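You operate a simulated robot arm through the tools that you are given. There is no shell and no other tool. Be economical: measure what you need, move in short steps, check, and stop when the job is done.

Carry out the task below with a simulated robot arm. There is one attempt and no reset: what you move stays moved.

JOB
Grind two turns of fennel on fine and take the cup out.
Fine: cup on the white tile; shut the mill drawer again.

The check looks at the end state, three seconds after you hand in, the way a careful person would. Anything else that was tipped, shoved, dropped, spilled or broken makes it a failure.

ROBOT AND FRAMES
A 7-joint arm with a three-finger gripper, on a carriage that runs on a rail from [11, -1322] to [-10, 1157] (x, y) and turns from -130 to 202 degrees about z. Base frame: it is fixed where the carriage stands at the start and does not move with it; the origin is on the floor, on the carriage's upright axis, x ahead of it, y to its left, z up. Units: mm, degrees, N and s.
With the tool pointing down near the work surface it reaches from about 220 to 740 mm from the robot's upright axis, wherever it stands. Its first joint turns from -115.0 to 115.0 degrees. Places, roughly: blue hood [500, -100, 900]; clamp knob [400, 1300, 900]; grind dial [500, 300, 1000]; heat dial [500, -600, 1000]; mill crank [500, 200, 1000]; mill drawer [400, 300, 900]; shaker [500, 1200, 900]; shaker switch [400, 1200, 900]; tapper lever [400, 700, 1000]; white tile [500, 100, 900]; yellow button [400, -100, 900]. Payload 2.69 kg.
Tool frame: the origin (TCP) lies between the finger pads and is the grasp point; the fingertips stand 30 mm ahead of it; z points along the fingers, y is the line along which they close. Largest opening 128 mm; the body of the gripper starts 117 mm behind the TCP.
Orientation is that of the tool frame in the base frame, as [roll, pitch, yaw] about the fixed x, y, z axes, in that order (R = Rz(yaw) Ry(pitch) Rx(roll)). With the fingers straight down and closing along the base's y, the tool's x points along the base's -x, its y along +y and its z along -z.

CONTROLS
- The arm moves only by the tool jog_arm. Its argument "moves" is one flat list of numbers, 7 for each row, row after row: the shift along the tool's x, y, z in units of 400 mm (1.0 is 400 mm), then the turn, a rotation vector about the tool's x, y, z in units of 60 degrees (1.0 is 60 degrees), then the opening in per cent of the stroke, from 0 (shut) to 100 (fully open). In form: [dx, dy, dz, wx, wy, wz, fingers, dx, dy, dz, wx, wy, wz, fingers, ...]. A call has 1 to 8 rows; each row is the pose to reach, as a shift and turn from the pose commanded when the call began, along the tool's axes at that moment. A call with a number of a shift or a turn outside -1 to 1 is refused whole. Rows are played at 5 a second. More than 50 mm and 8.6 degrees between two rows, or a gripper value outside its range, and nothing of the call is played. Where a pose cannot be reached the arm comes as near as it can. A force on the tool above 90 N (or 10 N above the force at the start of the call, whichever is more), or a blocked arm, ends the call early, and 0.2 s more pass. The fingers move at their own pace and stop on an object; they squeeze with about 21 N. The grip force told is the motor's: it shows also when the fingers shut on nothing. Time passes only in rows, and 0.2 s behind the last, so rows that repeat a pose let the fingers close. It gives the time, the measured TCP pose, the force on the tool (base axes), the opening and the grip force at its end, in the units of the frame above (readings bear some noise), with the torque about the TCP (base axes, N m) and any sound that the robot's microphone picked up.
- Cameras (640 x 400 px; columns grow to the right, rows downward): "scene" is now at [14.5, 160.3, 1698.1]; the picture's right is [-0.21, -0.98, 0.00], its down [-0.72, 0.15, -0.67] and it looks along [0.66, -0.14, -0.74] (base axes); focal length 276 px, centre (320, 200). "wrist" rides on the gripper at [58, 54, -131] in the tool frame; the picture's right is [-0.68, 0.74, 0.00], its down [-0.62, -0.57, -0.55] and it looks along [-0.40, -0.37, 0.84] (tool axes); focal length 234 px, centre (320, 200).
- snapshot(camera): a new picture of that camera. It takes no simulated time.
- slide_trunk(by): slides the trunk up (or, below 0, down) by that many mm; the arm and the scene camera ride with it, the base frame stays. It gives what a move gives, with no picture.
- steer(legs): drives the robot by 1 to 6 legs, each [ahead, left, turn to the left] in mm, mm and degrees, along the robot's own axes; the way and the turn of a leg run together, so that a leg with both is an arc; at most 1500 mm and 180 degrees a leg. The arm and the cameras ride along, it lands a little off, and it stops where it bumps. It keeps to its track: a leg is cut to what the track allows. It gives what a move gives.
- head_to(pan, tilt): turns the head with the scene camera to pan (to the left, within 155 degrees either way) and tilt (down, from -29 to 69), counted from straight ahead of the robot. It gives what a move gives.
- locate(camera, pixels): for up to 12 pixels [column, row] of the newest picture of that camera ("zoom" is the newest enlarged one), the place [x, y, z] in the base frame of the surface seen there, good to about 3 mm, but the place of the scene camera against the robot may be out by one fixed shift of up to 25 mm in any direction. It takes no simulated time.
- close_up(camera, box): a new picture of the part [left, top, right, bottom] of that camera's present view, enlarged. It takes no simulated time.
- job_done(): hands the job in; it is judged then, once.

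Go step by step. Measure first, check grasps and placings, and put right what went wrong. The budget is 80 turns and 68 pictures, counting those below and the enlarged ones. Unless the task says otherwise, let go and move clear before handing in, and close with one line.

The tools are called after "Request:" by a JSON object that holds its "fn" and its "kwargs". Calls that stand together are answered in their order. jog_arm: Moves the arm, as the interface text tells. Its arguments: {"type":"object","properties":{"moves":{"type":"array","items":{"type":"number"}}},"required":["moves"]} The other tools are called the same way: slide_trunk (by) slides the trunk up or down; steer (legs) drives the base; head_to (pan, tilt) turns the head that bears the scene camera; snapshot (camera) takes a picture; locate (camera, pixels) gives the place of the surface under pixels of a picture; close_up (camera, box) takes an enlarged picture of a part of a camera's view; job_done () hands the job in.

At the start:

```text
time: 0.0
tool_pos: [489.3, 64.4, 1311.8]
tool_rot: [-180.0, 0.0, -179.9]
force: [0.2, -0.8, -0.1]
torque: [-0.01, 0.03, 0.01]
grip_width: 128.1
gripper_force: 0.1
trunk travel left (down, up): [-875.0, 115.0]
robot x, y, heading: [1.2, 0.1, -0.0]
head pan, tilt: [-12.1, 47.6]
```

scene: 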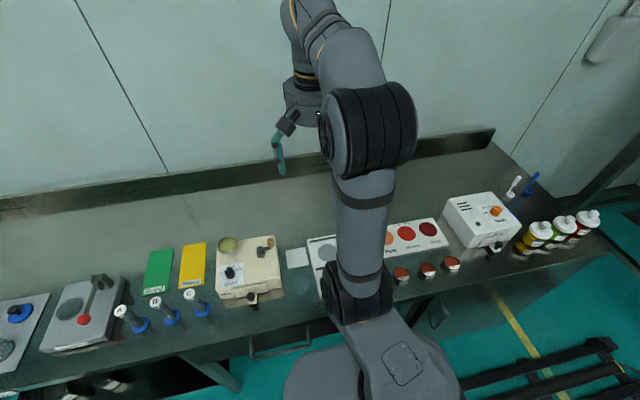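
wrist: 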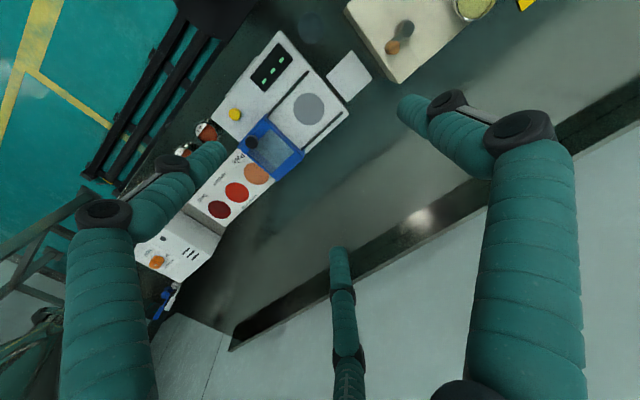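

The mill is the cream box around scene pixel (248,268), with its dial, hopper, crank and drawer. I'll take an enlarged look and locate parts.

Request:
{"fn": "close_up", "kwargs": {"camera": "scene", "box": [190, 220, 320, 320]}}

Request:
{"fn": "locate", "kwargs": {"camera": "scene", "pixels": [[229, 245], [231, 272], [264, 248], [268, 241], [252, 298], [297, 258], [218, 300], [283, 288], [275, 237], [220, 240]]}}

```text
4.00 times, centred on (255, 270) of scene
```

zoom: 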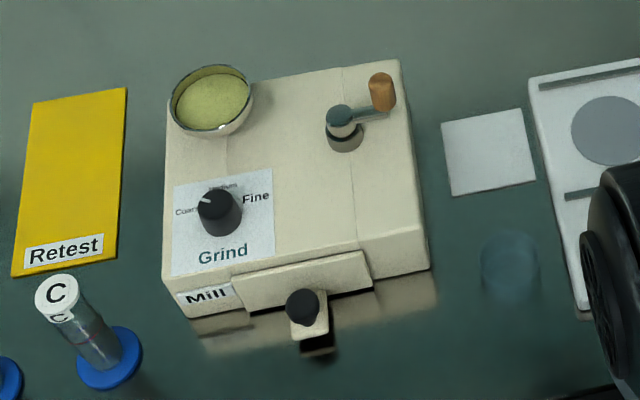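

```text
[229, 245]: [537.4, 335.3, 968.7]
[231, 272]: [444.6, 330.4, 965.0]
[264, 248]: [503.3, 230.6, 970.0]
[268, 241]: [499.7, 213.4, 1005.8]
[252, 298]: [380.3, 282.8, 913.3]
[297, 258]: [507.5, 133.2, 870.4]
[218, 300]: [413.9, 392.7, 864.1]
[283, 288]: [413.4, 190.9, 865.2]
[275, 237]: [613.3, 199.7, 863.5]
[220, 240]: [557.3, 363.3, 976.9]
```

The mill's top is at about z 950, with the dial near (445,330), the crank near (503,230) and the drawer knob near (380,283). I'll drive left so the mill is straight ahead and look with the wrist camera.

Request:
{"fn": "steer", "kwargs": {"legs": [[0, 250, 0]]}}

Request:
{"fn": "head_to", "kwargs": {"pan": 0, "tilt": 58}}

Request:
{"fn": "snapshot", "kwargs": {"camera": "scene"}}

Request:
{"fn": "snapshot", "kwargs": {"camera": "wrist"}}

```text
time: 1.9
tool_pos: [486.5, 318.8, 1312.0]
tool_rot: [-179.9, 0.0, 179.7]
force: [-0.3, -0.2, -0.1]
torque: [-0.02, 0.02, -0.01]
grip_width: 128.4
gripper_force: 0.1
trunk travel left (down, up): [-875.0, 115.0]
robot x, y, heading: [-0.1, 257.4, -0.1]
head pan, tilt: [-12.1, 47.6]
```

```text
time: 2.6
tool_pos: [486.9, 319.4, 1311.8]
tool_rot: [-179.9, 0.1, 179.8]
force: [-0.1, -0.3, 0.2]
torque: [0.01, 0.0, 0.02]
grip_width: 127.9
gripper_force: 0.0
trunk travel left (down, up): [-875.0, 115.0]
robot x, y, heading: [-3.2, 259.0, -0.4]
head pan, tilt: [0.0, 58.0]
```

```text
64 pictures are left
```

scene: 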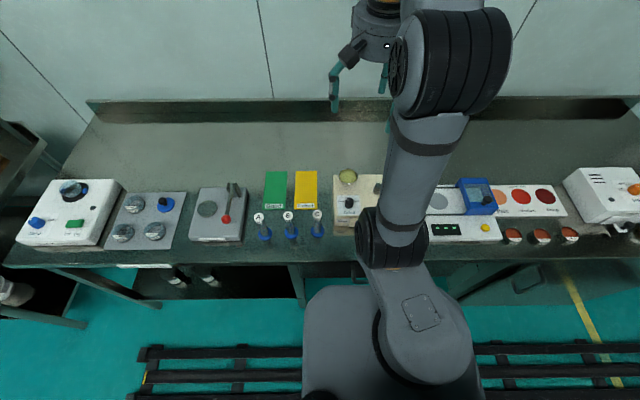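

```text
63 pictures are left
```

wrist: 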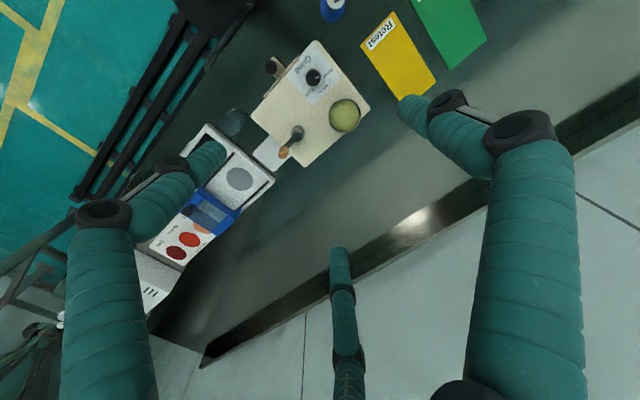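

The wrist camera sees the mill well: dial (314,77), crank (292,143), drawer knob (271,67). Let me enlarge that and measure.

Request:
{"fn": "close_up", "kwargs": {"camera": "wrist", "box": [210, 30, 380, 180]}}

Request:
{"fn": "locate", "kwargs": {"camera": "wrist", "pixels": [[314, 77], [297, 133], [284, 153], [271, 67], [345, 115], [271, 150], [316, 42], [254, 112], [370, 105], [303, 167], [235, 122], [310, 110]]}}

```text
2.67 times, centred on (295, 105) of wrist
```

zoom: 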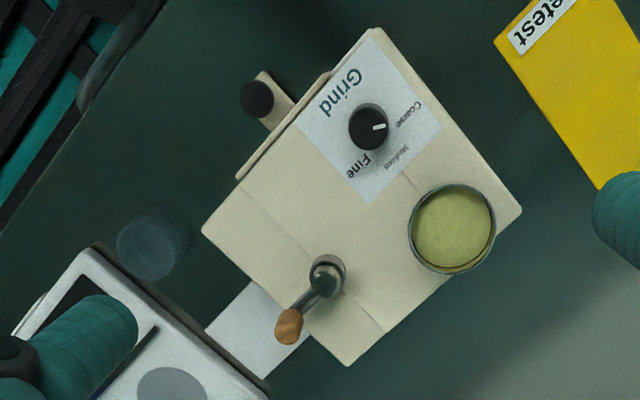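

```text
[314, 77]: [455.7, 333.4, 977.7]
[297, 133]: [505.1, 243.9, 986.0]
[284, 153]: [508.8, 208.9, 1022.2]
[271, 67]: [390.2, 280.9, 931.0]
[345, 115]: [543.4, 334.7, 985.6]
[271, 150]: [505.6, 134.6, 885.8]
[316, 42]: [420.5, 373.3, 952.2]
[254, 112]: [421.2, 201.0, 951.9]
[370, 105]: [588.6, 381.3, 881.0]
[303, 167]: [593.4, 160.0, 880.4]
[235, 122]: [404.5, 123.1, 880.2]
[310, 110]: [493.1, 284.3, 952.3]
```

Wrist readings: mill top z≈952, dial (456,333), crank hub (505,244), handle (509,209,1022). I'll come down to above the dial for a closer look.

Request:
{"fn": "jog_arm", "kwargs": {"moves": [0.0155, 0.007, 0.1, 0, 0, 0, 80, 0.031, 0.014, 0.2, 0, 0, 0, 60, 0.0465, 0.021, 0.3, 0, 0, 0, 50, 0.062, 0.028, 0.4, 0, 0, 0, 50, 0.0775, 0.035, 0.5, 0, 0, 0, 50]}}

Request:
{"fn": "snapshot", "kwargs": {"camera": "wrist"}}

```text
time: 3.8
tool_pos: [457.3, 330.7, 1108.9]
tool_rot: [179.9, -0.1, 179.8]
force: [0.6, -0.6, 0.3]
torque: [0.02, 0.04, 0.01]
grip_width: 64.0
gripper_force: 0.2
trunk travel left (down, up): [-875.0, 115.0]
robot x, y, heading: [-6.1, 253.7, -0.4]
head pan, tilt: [0.0, 58.0]
```

```text
61 pictures are left
```

wrist: 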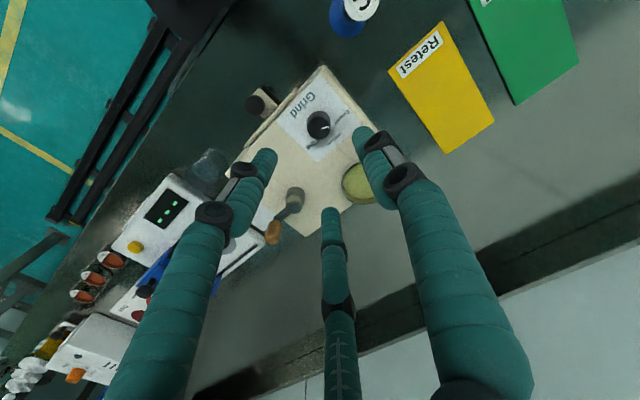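

The wrist view shows three teal fingers, with tips near (265,158), (330,212) and (360,135). I'll measure where the tips really are.

Request:
{"fn": "close_up", "kwargs": {"camera": "wrist", "box": [220, 50, 420, 250]}}

Request:
{"fn": "locate", "kwargs": {"camera": "wrist", "pixels": [[267, 157], [261, 170], [328, 214], [331, 230], [360, 135], [370, 146], [318, 124], [293, 193], [273, 231], [260, 100], [207, 165], [356, 183]]}}

```text
2.00 times, centred on (320, 150) of wrist
```

zoom: 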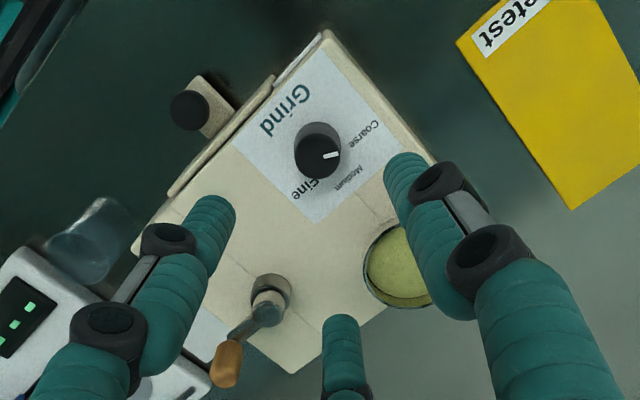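

```text
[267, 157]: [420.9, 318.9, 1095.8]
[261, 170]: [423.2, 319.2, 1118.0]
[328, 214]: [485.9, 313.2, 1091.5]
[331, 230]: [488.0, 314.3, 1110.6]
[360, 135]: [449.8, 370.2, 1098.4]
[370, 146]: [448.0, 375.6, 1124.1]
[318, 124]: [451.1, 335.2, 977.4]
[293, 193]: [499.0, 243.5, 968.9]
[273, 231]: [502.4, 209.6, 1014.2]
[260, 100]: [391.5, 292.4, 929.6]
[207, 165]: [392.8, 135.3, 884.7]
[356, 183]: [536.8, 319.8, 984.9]
```

The fingers are three centring jaws around the TCP. Now I'll measure the dial labels and pointer to work out the turn angle.

Request:
{"fn": "close_up", "kwargs": {"camera": "wrist", "box": [280, 85, 380, 165]}}

```text
5.00 times, centred on (330, 125) of wrist
```

zoom: 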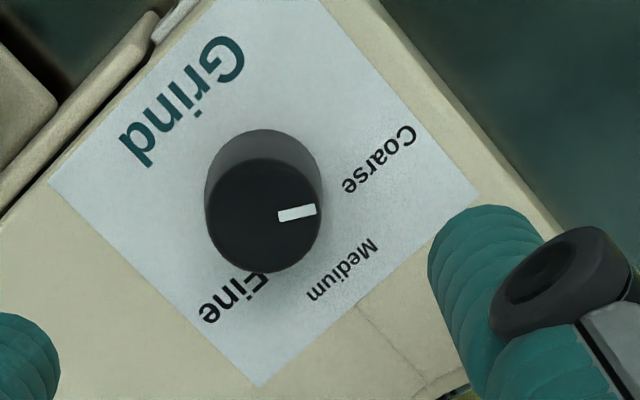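

Request:
{"fn": "locate", "kwargs": {"camera": "zoom", "pixels": [[380, 160], [341, 270], [234, 300], [282, 214], [313, 210], [263, 215], [208, 215], [320, 218], [262, 160], [262, 268]]}}

```text
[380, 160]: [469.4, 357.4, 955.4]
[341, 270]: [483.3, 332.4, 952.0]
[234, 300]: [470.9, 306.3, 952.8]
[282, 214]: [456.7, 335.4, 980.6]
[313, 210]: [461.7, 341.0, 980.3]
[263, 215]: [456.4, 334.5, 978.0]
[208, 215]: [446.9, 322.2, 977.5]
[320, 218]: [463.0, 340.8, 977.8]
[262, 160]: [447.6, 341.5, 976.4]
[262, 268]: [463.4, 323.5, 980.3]
```

The dial centre is (455,332), with the knob about 24 mm across and its top at 978. Coarse lies at +60°, Medium at 0° and Fine at −60°, and the pointer is at about +50°, on Coarse. I'll lower the fingers around the knob and close.

Request:
{"fn": "jog_arm", "kwargs": {"moves": [0.005, 0.003, 0.1, 0, 0, 0, 50, 0.005, 0.003, 0.2, 0, 0, 0, 50, 0.005, 0.003, 0.26, 0, 0, 0, 50, 0.005, 0.003, 0.3, 0, 0, 0, 50, 0.005, 0.003, 0.3, 0, 0, 0, 15, 0.005, 0.003, 0.3, 0, 0, 0, 10, 0.005, 0.003, 0.3, 0, 0, 0, 10, 0.005, 0.003, 0.3, 0, 0, 0, 10]}}

Request:
{"fn": "snapshot", "kwargs": {"camera": "wrist"}}

```text
time: 5.6
tool_pos: [455.8, 334.1, 990.6]
tool_rot: [-179.9, 0.1, 179.8]
force: [6.4, -4.1, 0.0]
torque: [-0.17, -0.2, 0.01]
grip_width: 28.5
gripper_force: 11.4
trunk travel left (down, up): [-875.0, 115.0]
robot x, y, heading: [-2.1, 252.8, -0.4]
head pan, tilt: [0.0, 58.0]
```

```text
58 pictures are left
```

wrist: 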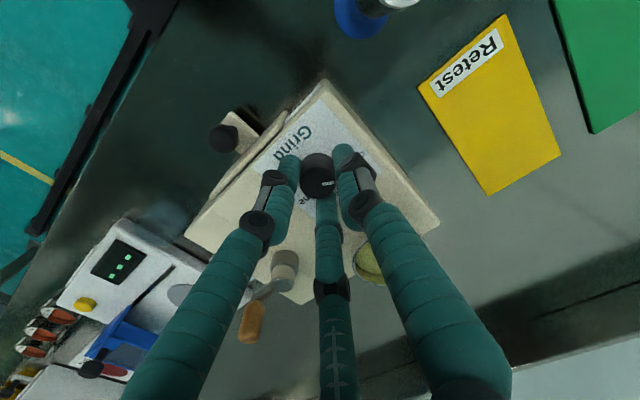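

The fingers hold the knob (opening 28.5). I'll turn it clockwise 60°.

Request:
{"fn": "jog_arm", "kwargs": {"moves": [0, 0, 0, 0, 0, 0.125, 10, 0, 0, 0, 0, 0, 0.25, 10, 0, 0, 0, 0, 0, 0.375, 10, 0, 0, 0, 0, 0, 0.5, 10, 0, 0, 0, 0, 0, 0.625, 10, 0, 0, 0, 0, 0, 0.75, 10, 0, 0, 0, 0, 0, 0.875, 10, 0, 0, 0, 0, 0, 1, 10]}}

Request:
{"fn": "close_up", "kwargs": {"camera": "wrist", "box": [260, 110, 380, 210]}}

```text
time: 7.4
tool_pos: [454.2, 332.3, 991.1]
tool_rot: [180.0, -0.1, 119.6]
force: [6.0, -19.4, -10.6]
torque: [-0.66, 0.0, 0.01]
grip_width: 25.8
gripper_force: 45.4
trunk travel left (down, up): [-875.0, 115.0]
robot x, y, heading: [-1.1, 255.9, -0.1]
head pan, tilt: [0.0, 58.0]
```

```text
4.00 times, centred on (320, 160) of wrist
```

zoom: 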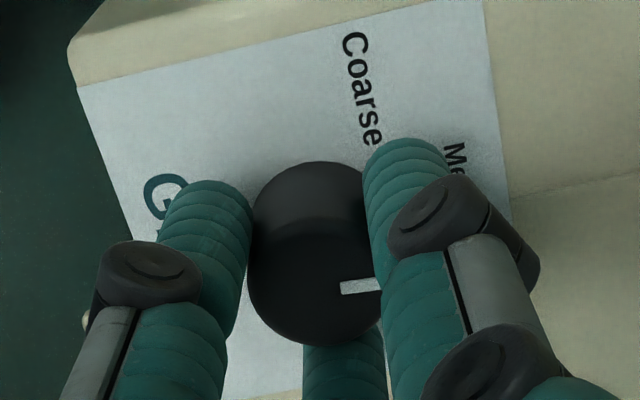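

The pointer turned along with the gripper and is near Medium now. I'll go on 45° and measure.

Request:
{"fn": "jog_arm", "kwargs": {"moves": [0, 0, 0, 0, 0, 0.125, 10, 0, 0, 0, 0, 0, 0.25, 10, 0, 0, 0, 0, 0, 0.375, 10, 0, 0, 0, 0, 0, 0.5, 10, 0, 0, 0, 0, 0, 0.625, 10, 0, 0, 0, 0, 0, 0.75, 10, 0, 0, 0, 0, 0, 0.75, 10]}}

Request:
{"fn": "close_up", "kwargs": {"camera": "wrist", "box": [260, 110, 380, 210]}}

```text
time: 9.0
tool_pos: [456.7, 331.2, 990.8]
tool_rot: [-179.9, -0.1, 74.7]
force: [5.4, -16.3, 3.3]
torque: [-0.41, -0.05, -0.09]
grip_width: 26.0
gripper_force: 44.9
trunk travel left (down, up): [-875.0, 115.0]
robot x, y, heading: [-1.6, 254.9, -0.2]
head pan, tilt: [0.0, 58.0]
```

```text
4.00 times, centred on (320, 160) of wrist
```

zoom: 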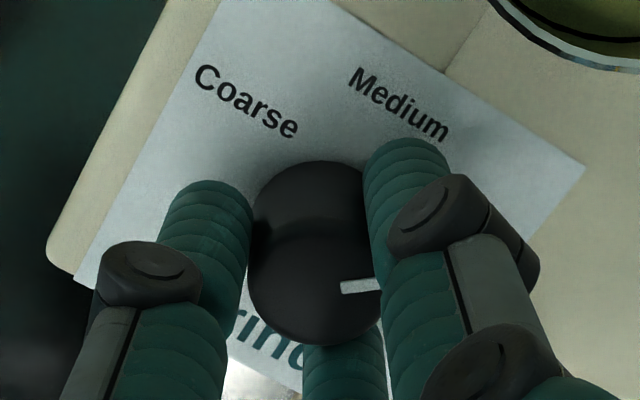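

The knob has turned about 105°, which should put it close to Fine. I'll open the fingers and rise 60 mm to check the pointer.

Request:
{"fn": "jog_arm", "kwargs": {"moves": [0, 0, 0, 0, 0, 0, 30, 0, 0, 0, 0, 0, 0, 50, 0, 0, 0, 0, 0, 0, 50, 0, 0, -0.1, 0, 0, 0, 50, 0, 0, -0.2, 0, 0, 0, 50]}}

Request:
{"fn": "close_up", "kwargs": {"camera": "wrist", "box": [260, 80, 380, 180]}}

```text
time: 10.2
tool_pos: [453.5, 335.0, 1071.1]
tool_rot: [-179.8, 0.0, 74.8]
force: [-0.2, 0.4, 0.4]
torque: [-0.01, -0.03, -0.05]
grip_width: 63.8
gripper_force: 0.0
trunk travel left (down, up): [-875.0, 115.0]
robot x, y, heading: [1.8, 257.4, -0.0]
head pan, tilt: [0.0, 58.0]
```

```text
4.00 times, centred on (320, 130) of wrist
```

zoom: 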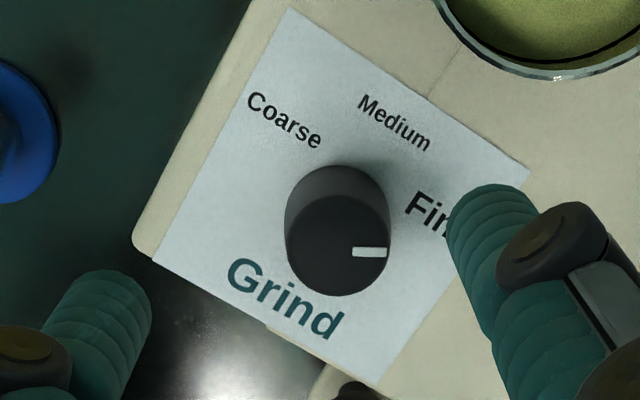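

Request:
{"fn": "locate", "kwargs": {"camera": "zoom", "pixels": [[355, 253], [385, 253], [285, 245], [389, 245], [337, 197], [337, 293], [430, 213], [393, 122], [285, 120]]}}

```text
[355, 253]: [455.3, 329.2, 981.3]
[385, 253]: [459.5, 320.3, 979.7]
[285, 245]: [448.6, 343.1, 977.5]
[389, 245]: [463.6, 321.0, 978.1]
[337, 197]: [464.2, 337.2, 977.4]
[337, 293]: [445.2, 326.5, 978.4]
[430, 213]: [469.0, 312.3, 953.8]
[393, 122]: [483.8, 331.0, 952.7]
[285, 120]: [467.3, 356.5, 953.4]
```

By image geometry the pointer is at −58°, which is on Fine. Next is the crank: I'll move above the handle while turning the wrist back.

Request:
{"fn": "jog_arm", "kwargs": {"moves": [-0.033, 0.025, -0.02, 0, 0, -0.125, 50, -0.066, 0.051, -0.04, 0, 0, -0.25, 50, -0.099, 0.076, -0.06, 0, 0, -0.375, 50, -0.132, 0.102, -0.06, 0, 0, -0.5, 50, -0.165, 0.127, -0.06, 0, 0, -0.625, 50, -0.198, 0.153, -0.06, 0, 0, -0.75, 50, -0.231, 0.178, -0.06, 0, 0, -0.875, 50, -0.263, 0.203, -0.06, 0, 0, -1, 50]}}

Request:
{"fn": "jog_arm", "kwargs": {"moves": [0, 0, 0, 0, 0, -0.125, 50, 0, 0, 0, 0, 0, -0.25, 50, 0, 0, 0, 0, 0, -0.375, 50, 0, 0, 0, 0, 0, -0.5, 50, 0, 0, 0, 0, 0, -0.625, 50, 0, 0, 0, 0, 0, -0.75, 50]}}

Request:
{"fn": "snapshot", "kwargs": {"camera": "wrist"}}

Request:
{"fn": "close_up", "kwargs": {"camera": "wrist", "box": [240, 80, 400, 200]}}

```text
time: 12.0
tool_pos: [504.2, 212.0, 1093.9]
tool_rot: [180.0, 0.0, 134.9]
force: [0.7, -1.4, -0.7]
torque: [0.0, 0.04, 0.04]
grip_width: 64.0
gripper_force: 0.1
trunk travel left (down, up): [-875.0, 115.0]
robot x, y, heading: [-1.7, 257.5, -0.2]
head pan, tilt: [0.0, 58.0]
```

```text
time: 13.4
tool_pos: [505.3, 211.2, 1096.0]
tool_rot: [180.0, -0.1, 180.0]
force: [0.4, -0.8, -0.2]
torque: [0.02, 0.02, 0.0]
grip_width: 64.2
gripper_force: 0.0
trunk travel left (down, up): [-875.0, 115.0]
robot x, y, heading: [-1.9, 256.2, -0.1]
head pan, tilt: [0.0, 58.0]
```

```text
54 pictures are left
```

wrist: 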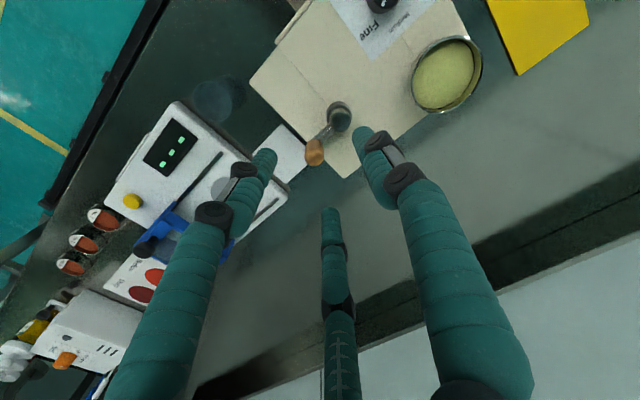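

```text
3.33 times, centred on (320, 140) of wrist
```

zoom: 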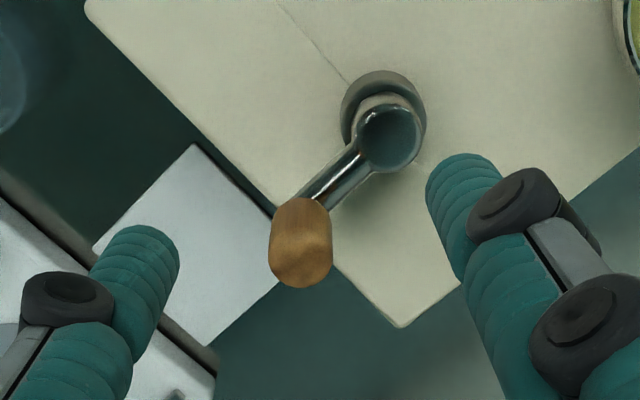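

Request:
{"fn": "locate", "kwargs": {"camera": "zoom", "pixels": [[300, 255], [273, 260], [331, 260], [302, 284], [300, 203], [330, 190], [393, 138], [370, 155], [410, 130], [390, 165], [387, 110], [200, 250]]}}

```text
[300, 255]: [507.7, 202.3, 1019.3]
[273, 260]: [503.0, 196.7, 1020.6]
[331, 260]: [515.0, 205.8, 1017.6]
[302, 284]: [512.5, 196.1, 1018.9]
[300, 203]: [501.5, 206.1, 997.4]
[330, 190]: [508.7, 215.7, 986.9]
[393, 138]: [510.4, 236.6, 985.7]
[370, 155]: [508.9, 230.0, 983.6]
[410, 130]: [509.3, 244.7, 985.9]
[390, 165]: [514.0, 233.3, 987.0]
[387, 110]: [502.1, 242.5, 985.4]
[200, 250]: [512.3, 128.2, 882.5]
```

The handle top is at (508,202,1020) and the hub centre at (508,238), so the radius is about 36 mm. I'll lower and close on the handle with the fingertips just above the crank arm (z 987).

Request:
{"fn": "jog_arm", "kwargs": {"moves": [-0.0068, -0.023, 0.08, 0, 0, 0, 50, -0.0068, -0.023, 0.14, 0, 0, 0, 50, -0.0068, -0.023, 0.175, 0, 0, 0, 50, -0.0068, -0.023, 0.175, 0, 0, 0, 20, -0.0068, -0.023, 0.175, 0, 0, 0, 5, -0.0068, -0.023, 0.175, 0, 0, 0, 5, -0.0068, -0.023, 0.175, 0, 0, 0, 5]}}

Request:
{"fn": "snapshot", "kwargs": {"camera": "wrist"}}

```text
time: 15.0
tool_pos: [508.8, 202.4, 1027.0]
tool_rot: [-180.0, 0.0, 179.8]
force: [-0.3, -2.3, -1.8]
torque: [-0.08, -0.01, -0.02]
grip_width: 20.4
gripper_force: 10.2
trunk travel left (down, up): [-875.0, 115.0]
robot x, y, heading: [-1.5, 257.2, -0.4]
head pan, tilt: [0.0, 58.0]
```

```text
52 pictures are left
```

wrist: 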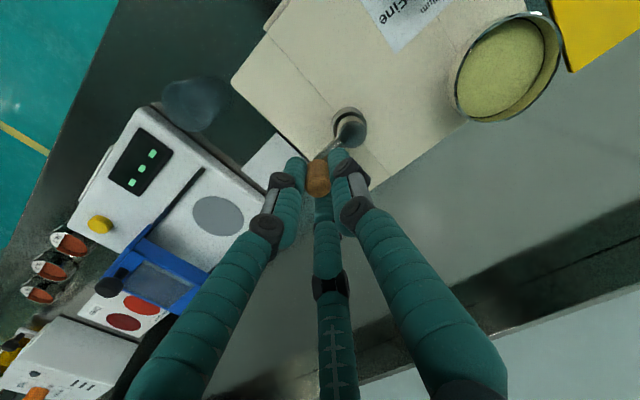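

The grip on the handle is good. I'll crank clockwise, starting with 240° in 30° steps.

Request:
{"fn": "jog_arm", "kwargs": {"moves": [0.045, 0.0121, 0, 0, 0, 0, 5, 0.0779, 0.045, 0, 0, 0, 0, 5, 0.09, 0.09, 0, 0, 0, 0, 5, 0.0779, 0.135, 0, 0, 0, 0, 5, 0.045, 0.1679, 0, 0, 0, 0, 5, 0, 0.18, 0, 0, 0, 0, 5, -0.045, 0.1679, 0, 0, 0, 0, 5, -0.0779, 0.135, 0, 0, 0, 0, 5]}}

Request:
{"fn": "snapshot", "kwargs": {"camera": "wrist"}}

```text
time: 16.8
tool_pos: [538.3, 255.9, 1025.5]
tool_rot: [-180.0, 0.1, 179.8]
force: [2.4, 1.9, 7.1]
torque: [0.38, 0.01, 0.01]
grip_width: 18.2
gripper_force: 28.1
trunk travel left (down, up): [-875.0, 115.0]
robot x, y, heading: [-1.9, 256.2, -0.2]
head pan, tilt: [0.0, 58.0]
```

```text
51 pictures are left
```

wrist: 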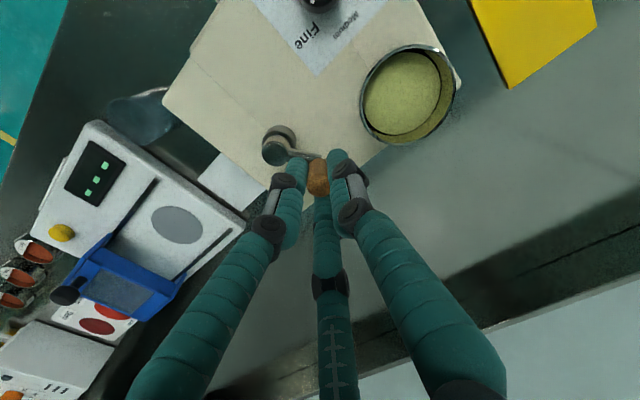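

The crank follows. I'll continue to 480°.

Request:
{"fn": "jog_arm", "kwargs": {"moves": [-0.0121, -0.045, 0, 0, 0, 0, 5, 0, -0.09, 0, 0, 0, 0, 5, 0.0329, -0.1229, 0, 0, 0, 0, 5, 0.0779, -0.135, 0, 0, 0, 0, 5, 0.1229, -0.1229, 0, 0, 0, 0, 5, 0.1558, -0.09, 0, 0, 0, 0, 5, 0.1679, -0.045, 0, 0, 0, 0, 5, 0.1558, 0, 0, 0, 0, 0, 5]}}

Request:
{"fn": "snapshot", "kwargs": {"camera": "wrist"}}

```text
time: 18.6
tool_pos: [477.4, 257.0, 1026.0]
tool_rot: [-180.0, 0.1, 179.8]
force: [0.1, 1.8, 6.7]
torque: [-0.51, 0.38, -0.01]
grip_width: 17.9
gripper_force: 43.3
trunk travel left (down, up): [-875.0, 115.0]
robot x, y, heading: [-6.7, 254.8, -0.4]
head pan, tilt: [0.0, 58.0]
```

```text
50 pictures are left
```

wrist: 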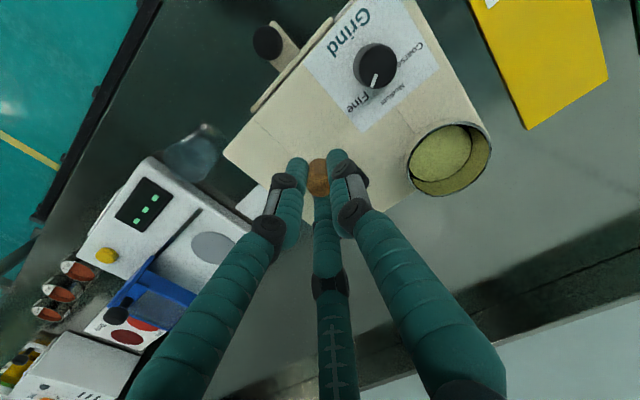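

The fennel level is dropping and the dial is still on Fine. I'll finish to 720°.

Request:
{"fn": "jog_arm", "kwargs": {"moves": [-0.0329, 0.0329, 0, 0, 0, 0, 5, -0.0779, 0.045, 0, 0, 0, 0, 5, -0.1229, 0.0329, 0, 0, 0, 0, 5, -0.1558, 0, 0, 0, 0, 0, 5, -0.1679, -0.045, 0, 0, 0, 0, 5, -0.1558, -0.09, 0, 0, 0, 0, 5, -0.1229, -0.1229, 0, 0, 0, 0, 5, -0.0779, -0.135, 0, 0, 0, 0, 5]}}

Request:
{"fn": "snapshot", "kwargs": {"camera": "wrist"}}

```text
time: 20.4
tool_pos: [504.1, 201.8, 1025.7]
tool_rot: [180.0, -0.1, 179.8]
force: [-2.1, -3.8, 3.9]
torque: [-0.1, -0.39, 0.01]
grip_width: 17.6
gripper_force: 43.4
trunk travel left (down, up): [-875.0, 115.0]
robot x, y, heading: [-1.4, 256.2, -0.1]
head pan, tilt: [0.0, 58.0]
```

```text
49 pictures are left
```

wrist: 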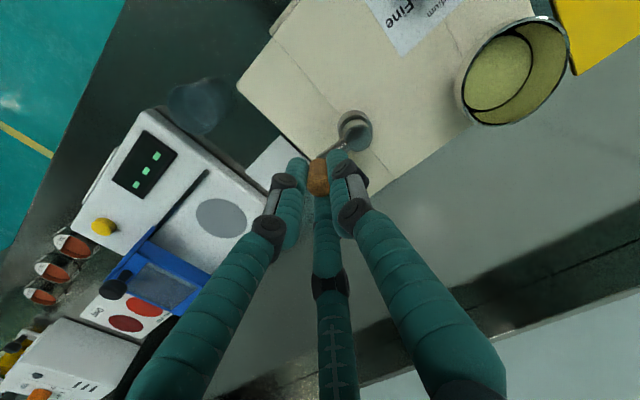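

Two turns are done and the hopper level is visibly lower. I'll release, rise and move above the drawer knob to look.

Request:
{"fn": "jog_arm", "kwargs": {"moves": [0, 0, 0, 0, 0, 0, 30, 0, 0, 0, 0, 0, 0, 50, 0, 0, -0.1, 0, 0, 0, 50, 0, 0, -0.2, 0, 0, 0, 50, 0.08, 0.06, -0.2, 0, 0, 0, 50, 0.16, 0.12, -0.2, 0, 0, 0, 50, 0.23, 0.18, -0.2, 0, 0, 0, 50, 0.29, 0.225, -0.2, 0, 0, 0, 50]}}

Request:
{"fn": "snapshot", "kwargs": {"camera": "wrist"}}

Request:
{"fn": "close_up", "kwargs": {"camera": "wrist", "box": [240, 90, 400, 190]}}

Request:
{"fn": "snapshot", "kwargs": {"camera": "scene"}}

```text
time: 22.2
tool_pos: [392.2, 289.6, 1105.9]
tool_rot: [180.0, 0.0, 179.7]
force: [-1.4, -0.5, 1.2]
torque: [0.03, -0.03, 0.02]
grip_width: 64.1
gripper_force: 0.0
trunk travel left (down, up): [-875.0, 115.0]
robot x, y, heading: [0.6, 258.4, 0.1]
head pan, tilt: [0.0, 58.0]
```

```text
48 pictures are left
```

wrist: 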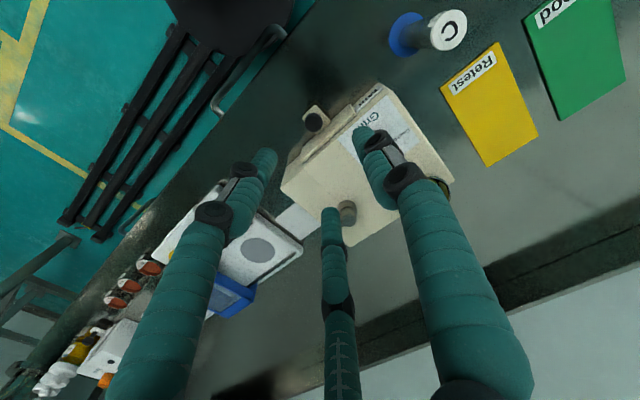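

```text
4.00 times, centred on (320, 140) of wrist
```

zoom: 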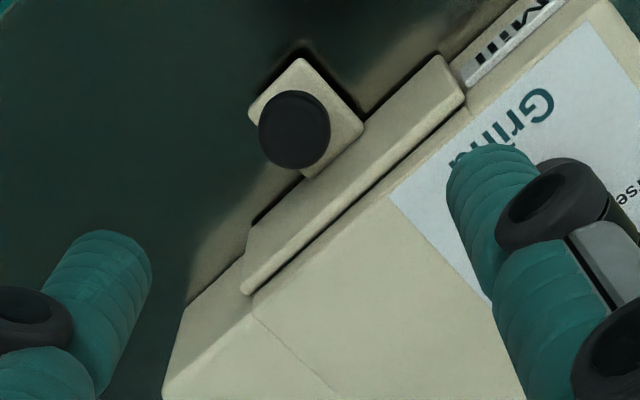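

```text
46 pictures are left
```

scene: 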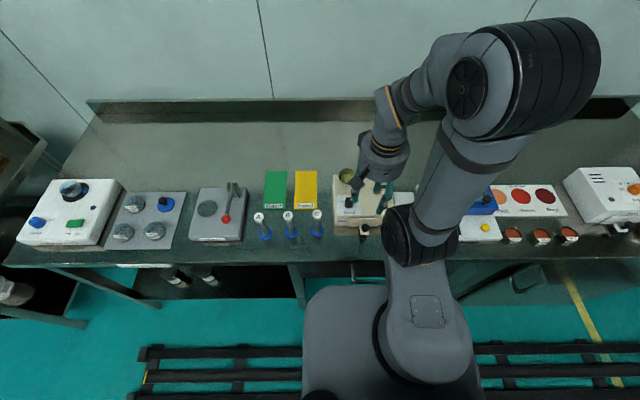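

The drawer knob is a vertical black post on a tab, at zoom (294,130). I'll measure it.

Request:
{"fn": "locate", "kwargs": {"camera": "zoom", "pixels": [[260, 130], [328, 130], [294, 95], [294, 165], [300, 65], [345, 130], [440, 65], [250, 285], [380, 170], [310, 170]]}}

```text
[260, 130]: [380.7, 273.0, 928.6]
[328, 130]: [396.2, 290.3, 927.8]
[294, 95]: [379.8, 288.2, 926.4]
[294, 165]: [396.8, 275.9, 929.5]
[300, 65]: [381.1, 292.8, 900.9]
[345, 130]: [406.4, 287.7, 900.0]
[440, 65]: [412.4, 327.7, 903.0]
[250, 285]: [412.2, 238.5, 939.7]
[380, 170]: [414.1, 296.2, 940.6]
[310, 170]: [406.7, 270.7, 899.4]
```

The knob is centred at (388,282), about 22 mm wide, z 900–929, with the drawer front plate at x≈410. I'll turn the hand 30° so no finger meets the plate, narrow the opening and stop just above to check.

Request:
{"fn": "jog_arm", "kwargs": {"moves": [0.003, -0.004, 0.05, 0, 0, 0.1, 40, 0.006, -0.008, 0.1, 0, 0, 0.2, 30, 0.01, -0.012, 0.15, 0, 0, 0.3, 28, 0.013, -0.016, 0.2, 0, 0, 0.4, 28, 0.014, -0.019, 0.25, 0, 0, 0.5, 28, 0.014, -0.019, 0.3, 0, 0, 0.5, 28]}}

Request:
{"fn": "close_up", "kwargs": {"camera": "wrist", "box": [220, 90, 420, 240]}}

```text
time: 23.6
tool_pos: [387.7, 285.3, 985.5]
tool_rot: [180.0, 0.0, 149.7]
force: [0.6, 1.1, 0.1]
torque: [-0.02, 0.01, -0.02]
grip_width: 36.0
gripper_force: 0.0
trunk travel left (down, up): [-875.0, 115.0]
robot x, y, heading: [0.0, 256.9, -0.4]
head pan, tilt: [0.0, 58.0]
```

```text
2.67 times, centred on (320, 165) of wrist
```

zoom: 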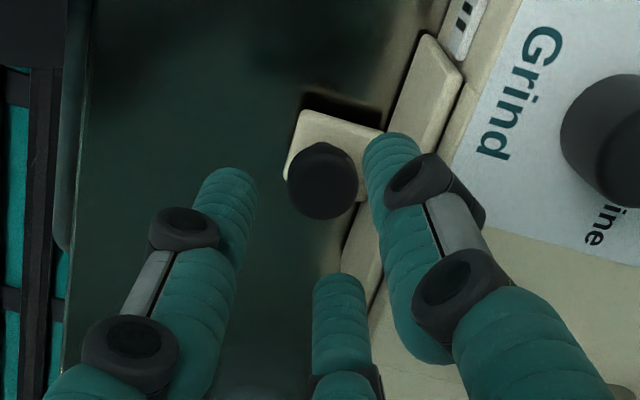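

Request:
{"fn": "locate", "kwargs": {"camera": "zoom", "pixels": [[291, 183], [355, 183], [323, 145], [323, 215], [375, 145], [335, 290], [235, 180], [415, 120], [440, 90]]}}

```text
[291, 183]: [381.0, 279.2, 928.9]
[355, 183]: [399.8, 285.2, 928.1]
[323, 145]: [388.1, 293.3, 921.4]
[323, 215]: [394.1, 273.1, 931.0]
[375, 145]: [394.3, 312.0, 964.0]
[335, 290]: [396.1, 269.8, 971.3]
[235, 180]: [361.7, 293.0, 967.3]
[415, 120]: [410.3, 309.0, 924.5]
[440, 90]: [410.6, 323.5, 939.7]
```

The knob centre reads (390,282). I'll nudge over it, lower to 942 and close.

Request:
{"fn": "jog_arm", "kwargs": {"moves": [-0.007, -0.0055, 0, 0, 0, 0, 28, -0.007, -0.0055, 0.05, 0, 0, 0, 28, -0.007, -0.0055, 0.108, 0, 0, 0, 28, -0.007, -0.0055, 0.108, 0, 0, 0, 10, -0.007, -0.0055, 0.108, 0, 0, 0, 5, -0.007, -0.0055, 0.108, 0, 0, 0, 5]}}

Request:
{"fn": "close_up", "kwargs": {"camera": "wrist", "box": [220, 90, 420, 240]}}

```text
time: 25.0
tool_pos: [387.6, 280.7, 944.9]
tool_rot: [-179.9, -0.1, 149.7]
force: [-1.5, -5.2, -5.4]
torque: [-0.13, -0.13, 0.01]
grip_width: 23.3
gripper_force: 31.7
trunk travel left (down, up): [-875.0, 115.0]
robot x, y, heading: [-6.1, 257.6, -0.1]
head pan, tilt: [0.0, 58.0]
```

```text
2.67 times, centred on (320, 165) of wrist
```

zoom: 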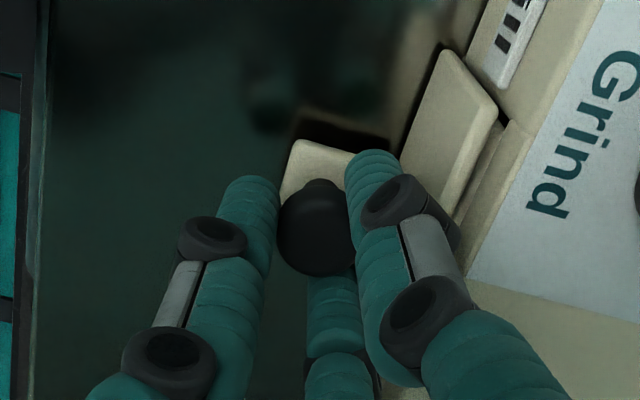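

The knob is gripped at 23 mm. I'll pull the drawer out 80 mm.

Request:
{"fn": "jog_arm", "kwargs": {"moves": [0.0433, -0.025, 0, 0, 0, 0, 5, 0.0866, -0.05, 0, 0, 0, 0, 5, 0.13, -0.075, 0, 0, 0, 0, 5, 0.1732, -0.1, 0, 0, 0, 0, 5]}}

Request:
{"fn": "snapshot", "kwargs": {"camera": "wrist"}}

```text
time: 26.0
tool_pos: [304.4, 280.4, 943.8]
tool_rot: [-180.0, -0.1, 149.8]
force: [-1.0, -8.1, -7.7]
torque: [-0.16, -0.88, 0.02]
grip_width: 22.9
gripper_force: 45.0
trunk travel left (down, up): [-875.0, 115.0]
robot x, y, heading: [-0.2, 253.9, -0.3]
head pan, tilt: [0.0, 58.0]
```

```text
43 pictures are left
```

wrist: 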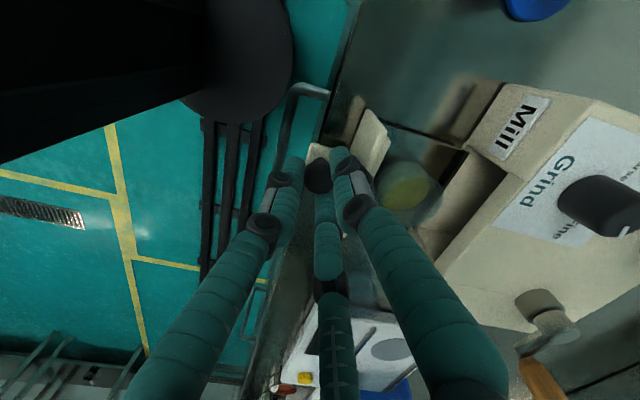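

The drawer has opened and a clear cup with green powder shows at (405,190). Let me look closer to see whether it's fully out of the housing.

Request:
{"fn": "close_up", "kwargs": {"camera": "wrist", "box": [330, 80, 530, 280]}}

Request:
{"fn": "locate", "kwargs": {"camera": "wrist", "pixels": [[405, 190], [380, 185], [428, 188], [405, 162], [402, 208], [372, 140], [500, 90], [465, 155], [318, 175], [430, 240]]}}

```text
2.00 times, centred on (430, 180) of wrist
```

zoom: 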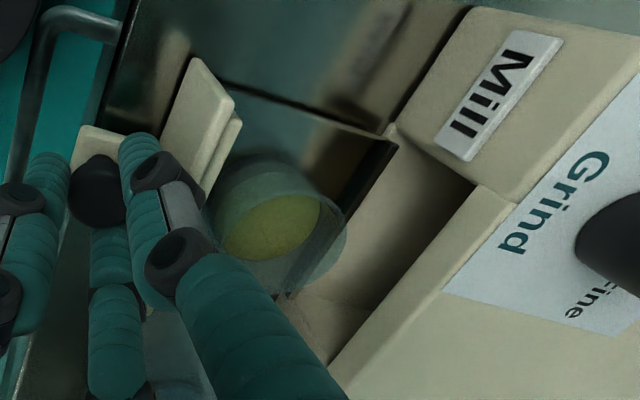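

```text
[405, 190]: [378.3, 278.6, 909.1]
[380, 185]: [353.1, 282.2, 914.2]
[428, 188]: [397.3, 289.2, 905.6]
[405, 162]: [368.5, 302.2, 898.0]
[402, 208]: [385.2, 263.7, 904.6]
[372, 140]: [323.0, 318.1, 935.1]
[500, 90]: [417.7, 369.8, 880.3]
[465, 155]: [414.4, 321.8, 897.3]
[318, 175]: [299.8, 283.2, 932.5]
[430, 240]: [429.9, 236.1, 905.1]
```

The cup looks clear of the housing (front at x≈420). I'll release the knob, rise and look from above.

Request:
{"fn": "jog_arm", "kwargs": {"moves": [0, 0, 0, 0, 0, 0, 28, 0, 0, 0, 0, 0, 0, 28, 0, 0, -0.1, 0, 0, 0, 28, 0, 0, -0.2, 0, 0, -0.1, 28, 0, 0, -0.3, 0, 0, -0.2, 40, -0.04, 0.02, -0.4, 0, 0, -0.3, 50, -0.04, 0.02, -0.45, 0, 0, -0.4, 60, -0.04, 0.02, -0.5, 0, 0, -0.5, 70]}}

Request:
{"fn": "snapshot", "kwargs": {"camera": "wrist"}}

Request:
{"fn": "close_up", "kwargs": {"camera": "wrist", "box": [240, 50, 440, 200]}}

```text
time: 27.8
tool_pos: [324.0, 282.2, 1142.4]
tool_rot: [-180.0, 0.0, 179.7]
force: [0.1, 0.2, 0.1]
torque: [0.02, 0.01, -0.02]
grip_width: 89.6
gripper_force: 0.1
trunk travel left (down, up): [-875.0, 115.0]
robot x, y, heading: [-4.2, 255.1, -0.2]
head pan, tilt: [0.0, 58.0]
```

```text
41 pictures are left
```

wrist: 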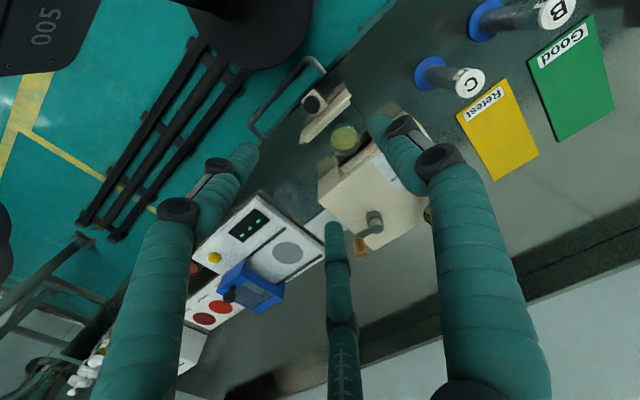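

```text
2.67 times, centred on (340, 125) of wrist
```

zoom: 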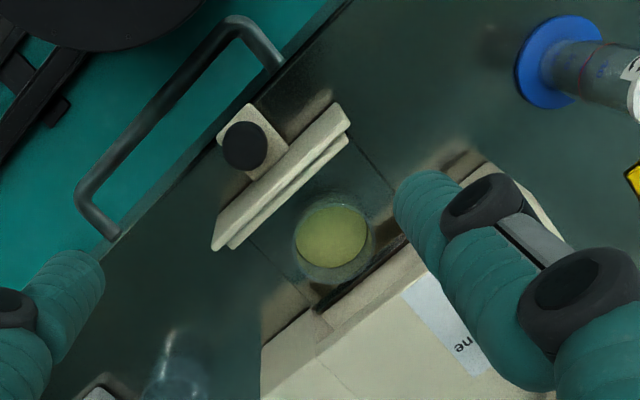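

Request:
{"fn": "locate", "kwargs": {"camera": "zoom", "pixels": [[332, 235], [297, 240], [368, 235], [332, 203], [335, 267], [375, 240], [335, 280], [340, 125], [340, 150], [385, 260], [395, 190], [280, 265]]}}

Request:
{"fn": "close_up", "kwargs": {"camera": "wrist", "box": [300, 90, 400, 170]}}

```text
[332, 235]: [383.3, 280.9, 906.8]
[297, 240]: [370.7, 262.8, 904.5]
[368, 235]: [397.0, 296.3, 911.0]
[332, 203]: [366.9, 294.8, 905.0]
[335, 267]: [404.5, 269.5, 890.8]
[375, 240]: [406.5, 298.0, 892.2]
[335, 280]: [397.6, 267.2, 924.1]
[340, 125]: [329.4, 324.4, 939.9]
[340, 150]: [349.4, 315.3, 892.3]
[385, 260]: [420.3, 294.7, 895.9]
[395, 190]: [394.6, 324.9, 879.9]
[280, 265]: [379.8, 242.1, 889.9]
```

```text
5.00 times, centred on (350, 130) of wrist
```

zoom: 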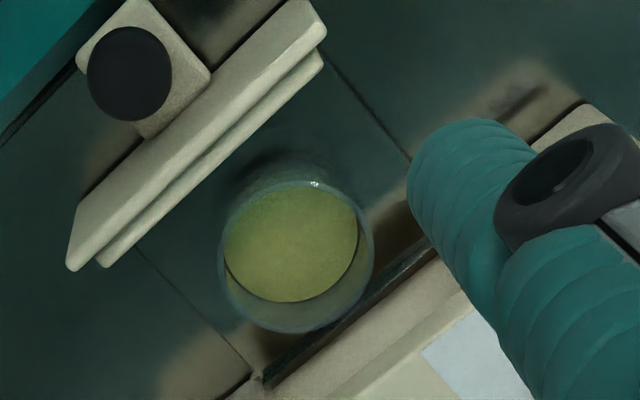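

Request:
{"fn": "locate", "kwargs": {"camera": "zoom", "pixels": [[350, 315], [290, 372], [340, 345], [395, 285], [297, 330], [228, 290], [370, 280], [315, 185], [220, 170], [110, 265], [330, 75], [250, 345]]}}

```text
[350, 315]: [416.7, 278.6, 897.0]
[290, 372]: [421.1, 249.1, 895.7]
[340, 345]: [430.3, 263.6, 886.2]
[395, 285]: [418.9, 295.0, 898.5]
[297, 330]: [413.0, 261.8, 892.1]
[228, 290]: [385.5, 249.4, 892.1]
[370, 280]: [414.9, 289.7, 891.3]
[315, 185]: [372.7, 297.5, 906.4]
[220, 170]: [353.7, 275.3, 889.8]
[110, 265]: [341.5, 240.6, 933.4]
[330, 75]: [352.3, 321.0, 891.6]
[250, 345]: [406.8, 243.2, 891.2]
```

The tray is fully out, with a low back lip at x≈418 and the front plate at x≈343. The cup is centred near (383,280), with powder at z 906. I'll move directly above at TCP z≈1000 and measure again.

Request:
{"fn": "jog_arm", "kwargs": {"moves": [-0.05, -0.002, 0.08, 0, 0, 0, 50, -0.1, -0.004, 0.16, 0, 0, 0, 44, -0.1525, -0.005, 0.25, 0, 0, 0, 44, -0.1525, -0.005, 0.355, 0, 0, 0, 44]}}

Request:
{"fn": "close_up", "kwargs": {"camera": "wrist", "box": [240, 80, 400, 200]}}

```text
time: 28.8
tool_pos: [387.7, 281.4, 998.3]
tool_rot: [-179.8, -0.1, 179.9]
force: [-0.2, -0.6, 0.3]
torque: [0.01, -0.02, 0.03]
grip_width: 56.4
gripper_force: 0.2
trunk travel left (down, up): [-875.0, 115.0]
robot x, y, heading: [-1.5, 255.7, -0.1]
head pan, tilt: [0.0, 58.0]
```

```text
3.33 times, centred on (320, 140) of wrist
```

zoom: 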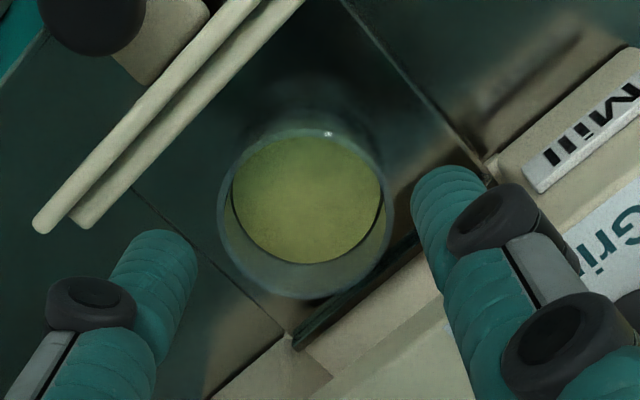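

Request:
{"fn": "locate", "kwargs": {"camera": "zoom", "pixels": [[305, 132], [218, 215], [392, 215], [305, 297], [233, 200], [384, 200], [308, 140], [308, 262], [328, 133], [80, 220], [300, 345], [240, 262]]}}

```text
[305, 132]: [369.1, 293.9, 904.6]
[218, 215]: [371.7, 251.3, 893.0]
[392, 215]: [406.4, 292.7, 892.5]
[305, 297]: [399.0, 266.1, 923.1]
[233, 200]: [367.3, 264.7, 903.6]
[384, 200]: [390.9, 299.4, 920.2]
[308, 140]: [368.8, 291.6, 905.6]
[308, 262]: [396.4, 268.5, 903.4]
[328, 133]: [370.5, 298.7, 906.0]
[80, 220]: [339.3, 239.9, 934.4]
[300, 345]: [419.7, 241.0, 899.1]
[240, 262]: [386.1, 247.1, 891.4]
```

Cup: centre ≈(382,279.5), rim z≈923, outer diameter ≈44. I'll lower with the tips to z≈902, inside the tray and clear of plate and lip, then close.

Request:
{"fn": "jog_arm", "kwargs": {"moves": [0.008, -0.005, 0.04, 0, 0, 0, 42, 0.008, -0.005, 0.09, 0, 0, 0, 42, 0.008, -0.005, 0.13, 0, 0, 0, 42, 0.008, -0.005, 0.165, 0, 0, 0, 42]}}

Request:
{"fn": "close_up", "kwargs": {"camera": "wrist", "box": [240, 100, 400, 220]}}

```text
time: 29.8
tool_pos: [380.7, 277.9, 933.4]
tool_rot: [-179.9, 0.0, -179.9]
force: [-5.1, 3.9, 5.3]
torque: [-0.02, -0.16, 0.04]
grip_width: 64.5
gripper_force: 0.0
trunk travel left (down, up): [-875.0, 115.0]
robot x, y, heading: [-6.1, 256.0, 0.0]
head pan, tilt: [0.0, 58.0]
```

```text
3.33 times, centred on (320, 160) of wrist
```

zoom: 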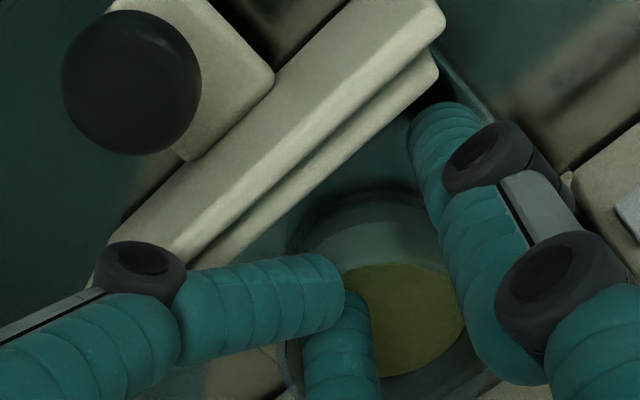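

Something is off: the opening reads 64 mm and the fingers seem to overlap the cup. I'll measure before acting.

Request:
{"fn": "locate", "kwargs": {"camera": "zoom", "pixels": [[130, 70], [420, 20], [425, 65], [400, 320], [300, 290], [340, 320], [450, 110], [380, 215], [470, 350], [340, 370]]}}

Request:
{"fn": "snapshot", "kwargs": {"camera": "wrist"}}

Request:
{"fn": "close_up", "kwargs": {"camera": "scene", "box": [300, 150, 440, 270]}}

```text
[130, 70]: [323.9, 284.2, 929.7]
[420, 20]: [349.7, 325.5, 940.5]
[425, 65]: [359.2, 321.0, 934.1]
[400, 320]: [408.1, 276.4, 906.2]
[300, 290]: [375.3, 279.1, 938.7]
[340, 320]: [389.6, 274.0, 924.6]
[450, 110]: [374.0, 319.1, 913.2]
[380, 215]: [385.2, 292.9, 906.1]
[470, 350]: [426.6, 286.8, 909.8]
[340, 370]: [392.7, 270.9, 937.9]
```

```text
36 pictures are left
```

wrist: 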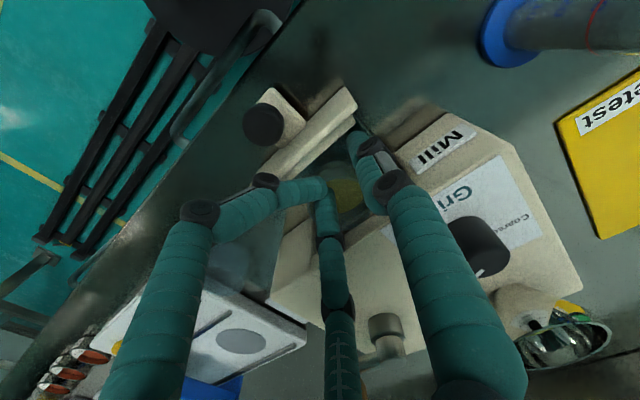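

```text
3.33 times, centred on (370, 210) of scene
```

zoom: 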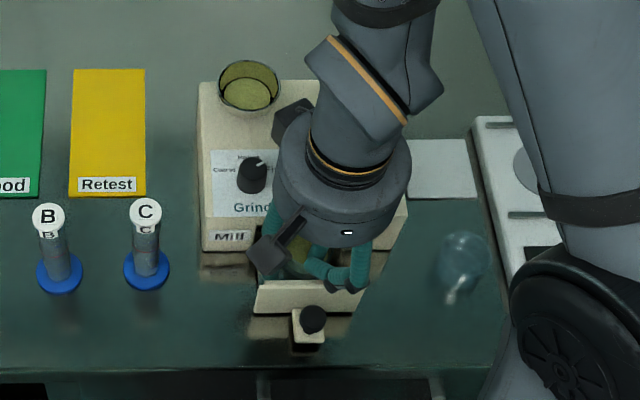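

Finger A was bent inwards and the drawer was pushed in about 20 mm (plate now x≈355, cup centre ≈402). The cup is upright; I'll rise straight up slowly to free the fingers.

Request:
{"fn": "jog_arm", "kwargs": {"moves": [0, 0, -0.03, 0, 0, 0, 50, 0, 0, -0.06, 0, 0, 0, 50, 0, 0, -0.1, 0, 0, 0, 50, 0, 0, -0.15, 0, 0, 0, 50, 0, 0, -0.22, 0, 0, 0, 50, 0, 0, -0.3, 0, 0, 0, 50]}}

Request:
{"fn": "snapshot", "kwargs": {"camera": "wrist"}}

Request:
{"fn": "close_up", "kwargs": {"camera": "wrist", "box": [240, 80, 400, 200]}}

```text
time: 31.2
tool_pos: [383.4, 276.5, 1054.4]
tool_rot: [180.0, 0.0, 179.8]
force: [0.0, -0.5, -0.2]
torque: [0.05, -0.04, 0.02]
grip_width: 64.3
gripper_force: 0.1
trunk travel left (down, up): [-875.0, 115.0]
robot x, y, heading: [-1.2, 255.8, -0.3]
head pan, tilt: [0.0, 58.0]
```

```text
34 pictures are left
```

wrist: 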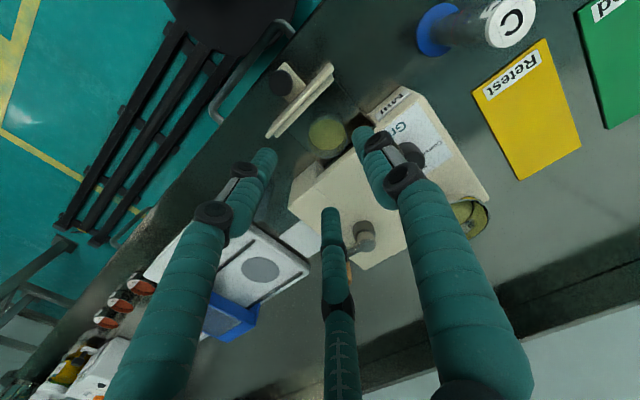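

```text
3.33 times, centred on (320, 140) of wrist
```

zoom: 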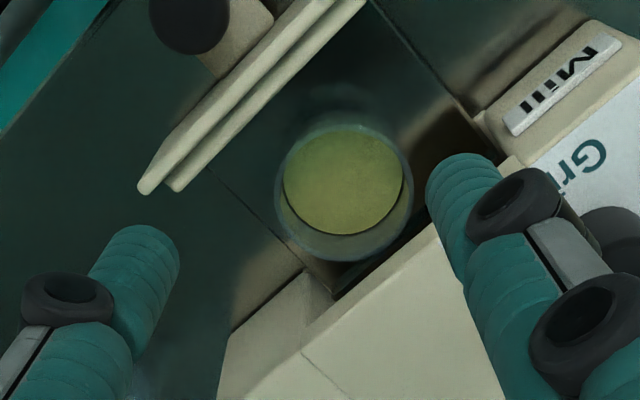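

The cup is fine and the drawer is about 20 mm further in. It had met no stop when I pulled before, so I'll regrip the knob and pull it further out to make room; measuring the knob first.

Request:
{"fn": "locate", "kwargs": {"camera": "wrist", "pixels": [[281, 83], [270, 83], [292, 84], [281, 72], [281, 94]]}}

Request:
{"fn": "jog_arm", "kwargs": {"moves": [0.04, 0.004, 0, 0, 0, 0.125, 45, 0.08, 0.008, 0, 0, 0, 0.25, 35, 0.12, 0.01, 0, 0, 0, 0.375, 28, 0.15, 0.012, 0.05, 0, 0, 0.5, 28, 0.15, 0.012, 0.1, 0, 0, 0.5, 28]}}

Request:
{"fn": "close_up", "kwargs": {"camera": "wrist", "box": [240, 80, 400, 200]}}

```text
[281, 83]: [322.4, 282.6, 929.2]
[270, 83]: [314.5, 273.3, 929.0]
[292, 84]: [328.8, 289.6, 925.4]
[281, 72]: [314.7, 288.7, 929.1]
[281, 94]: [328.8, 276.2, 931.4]
```

```text
time: 32.4
tool_pos: [322.9, 282.3, 1012.1]
tool_rot: [-180.0, 0.0, 149.8]
force: [-0.3, 0.2, 0.0]
torque: [-0.04, 0.01, -0.02]
grip_width: 35.8
gripper_force: 0.0
trunk travel left (down, up): [-875.0, 115.0]
robot x, y, heading: [-2.9, 256.2, 0.0]
head pan, tilt: [0.0, 58.0]
```

```text
3.33 times, centred on (320, 140) of wrist
```

zoom: 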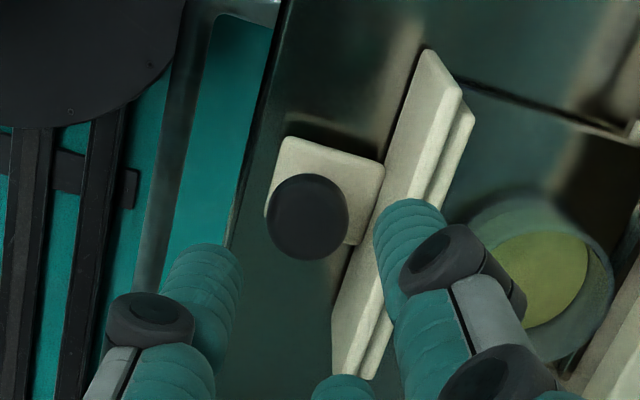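

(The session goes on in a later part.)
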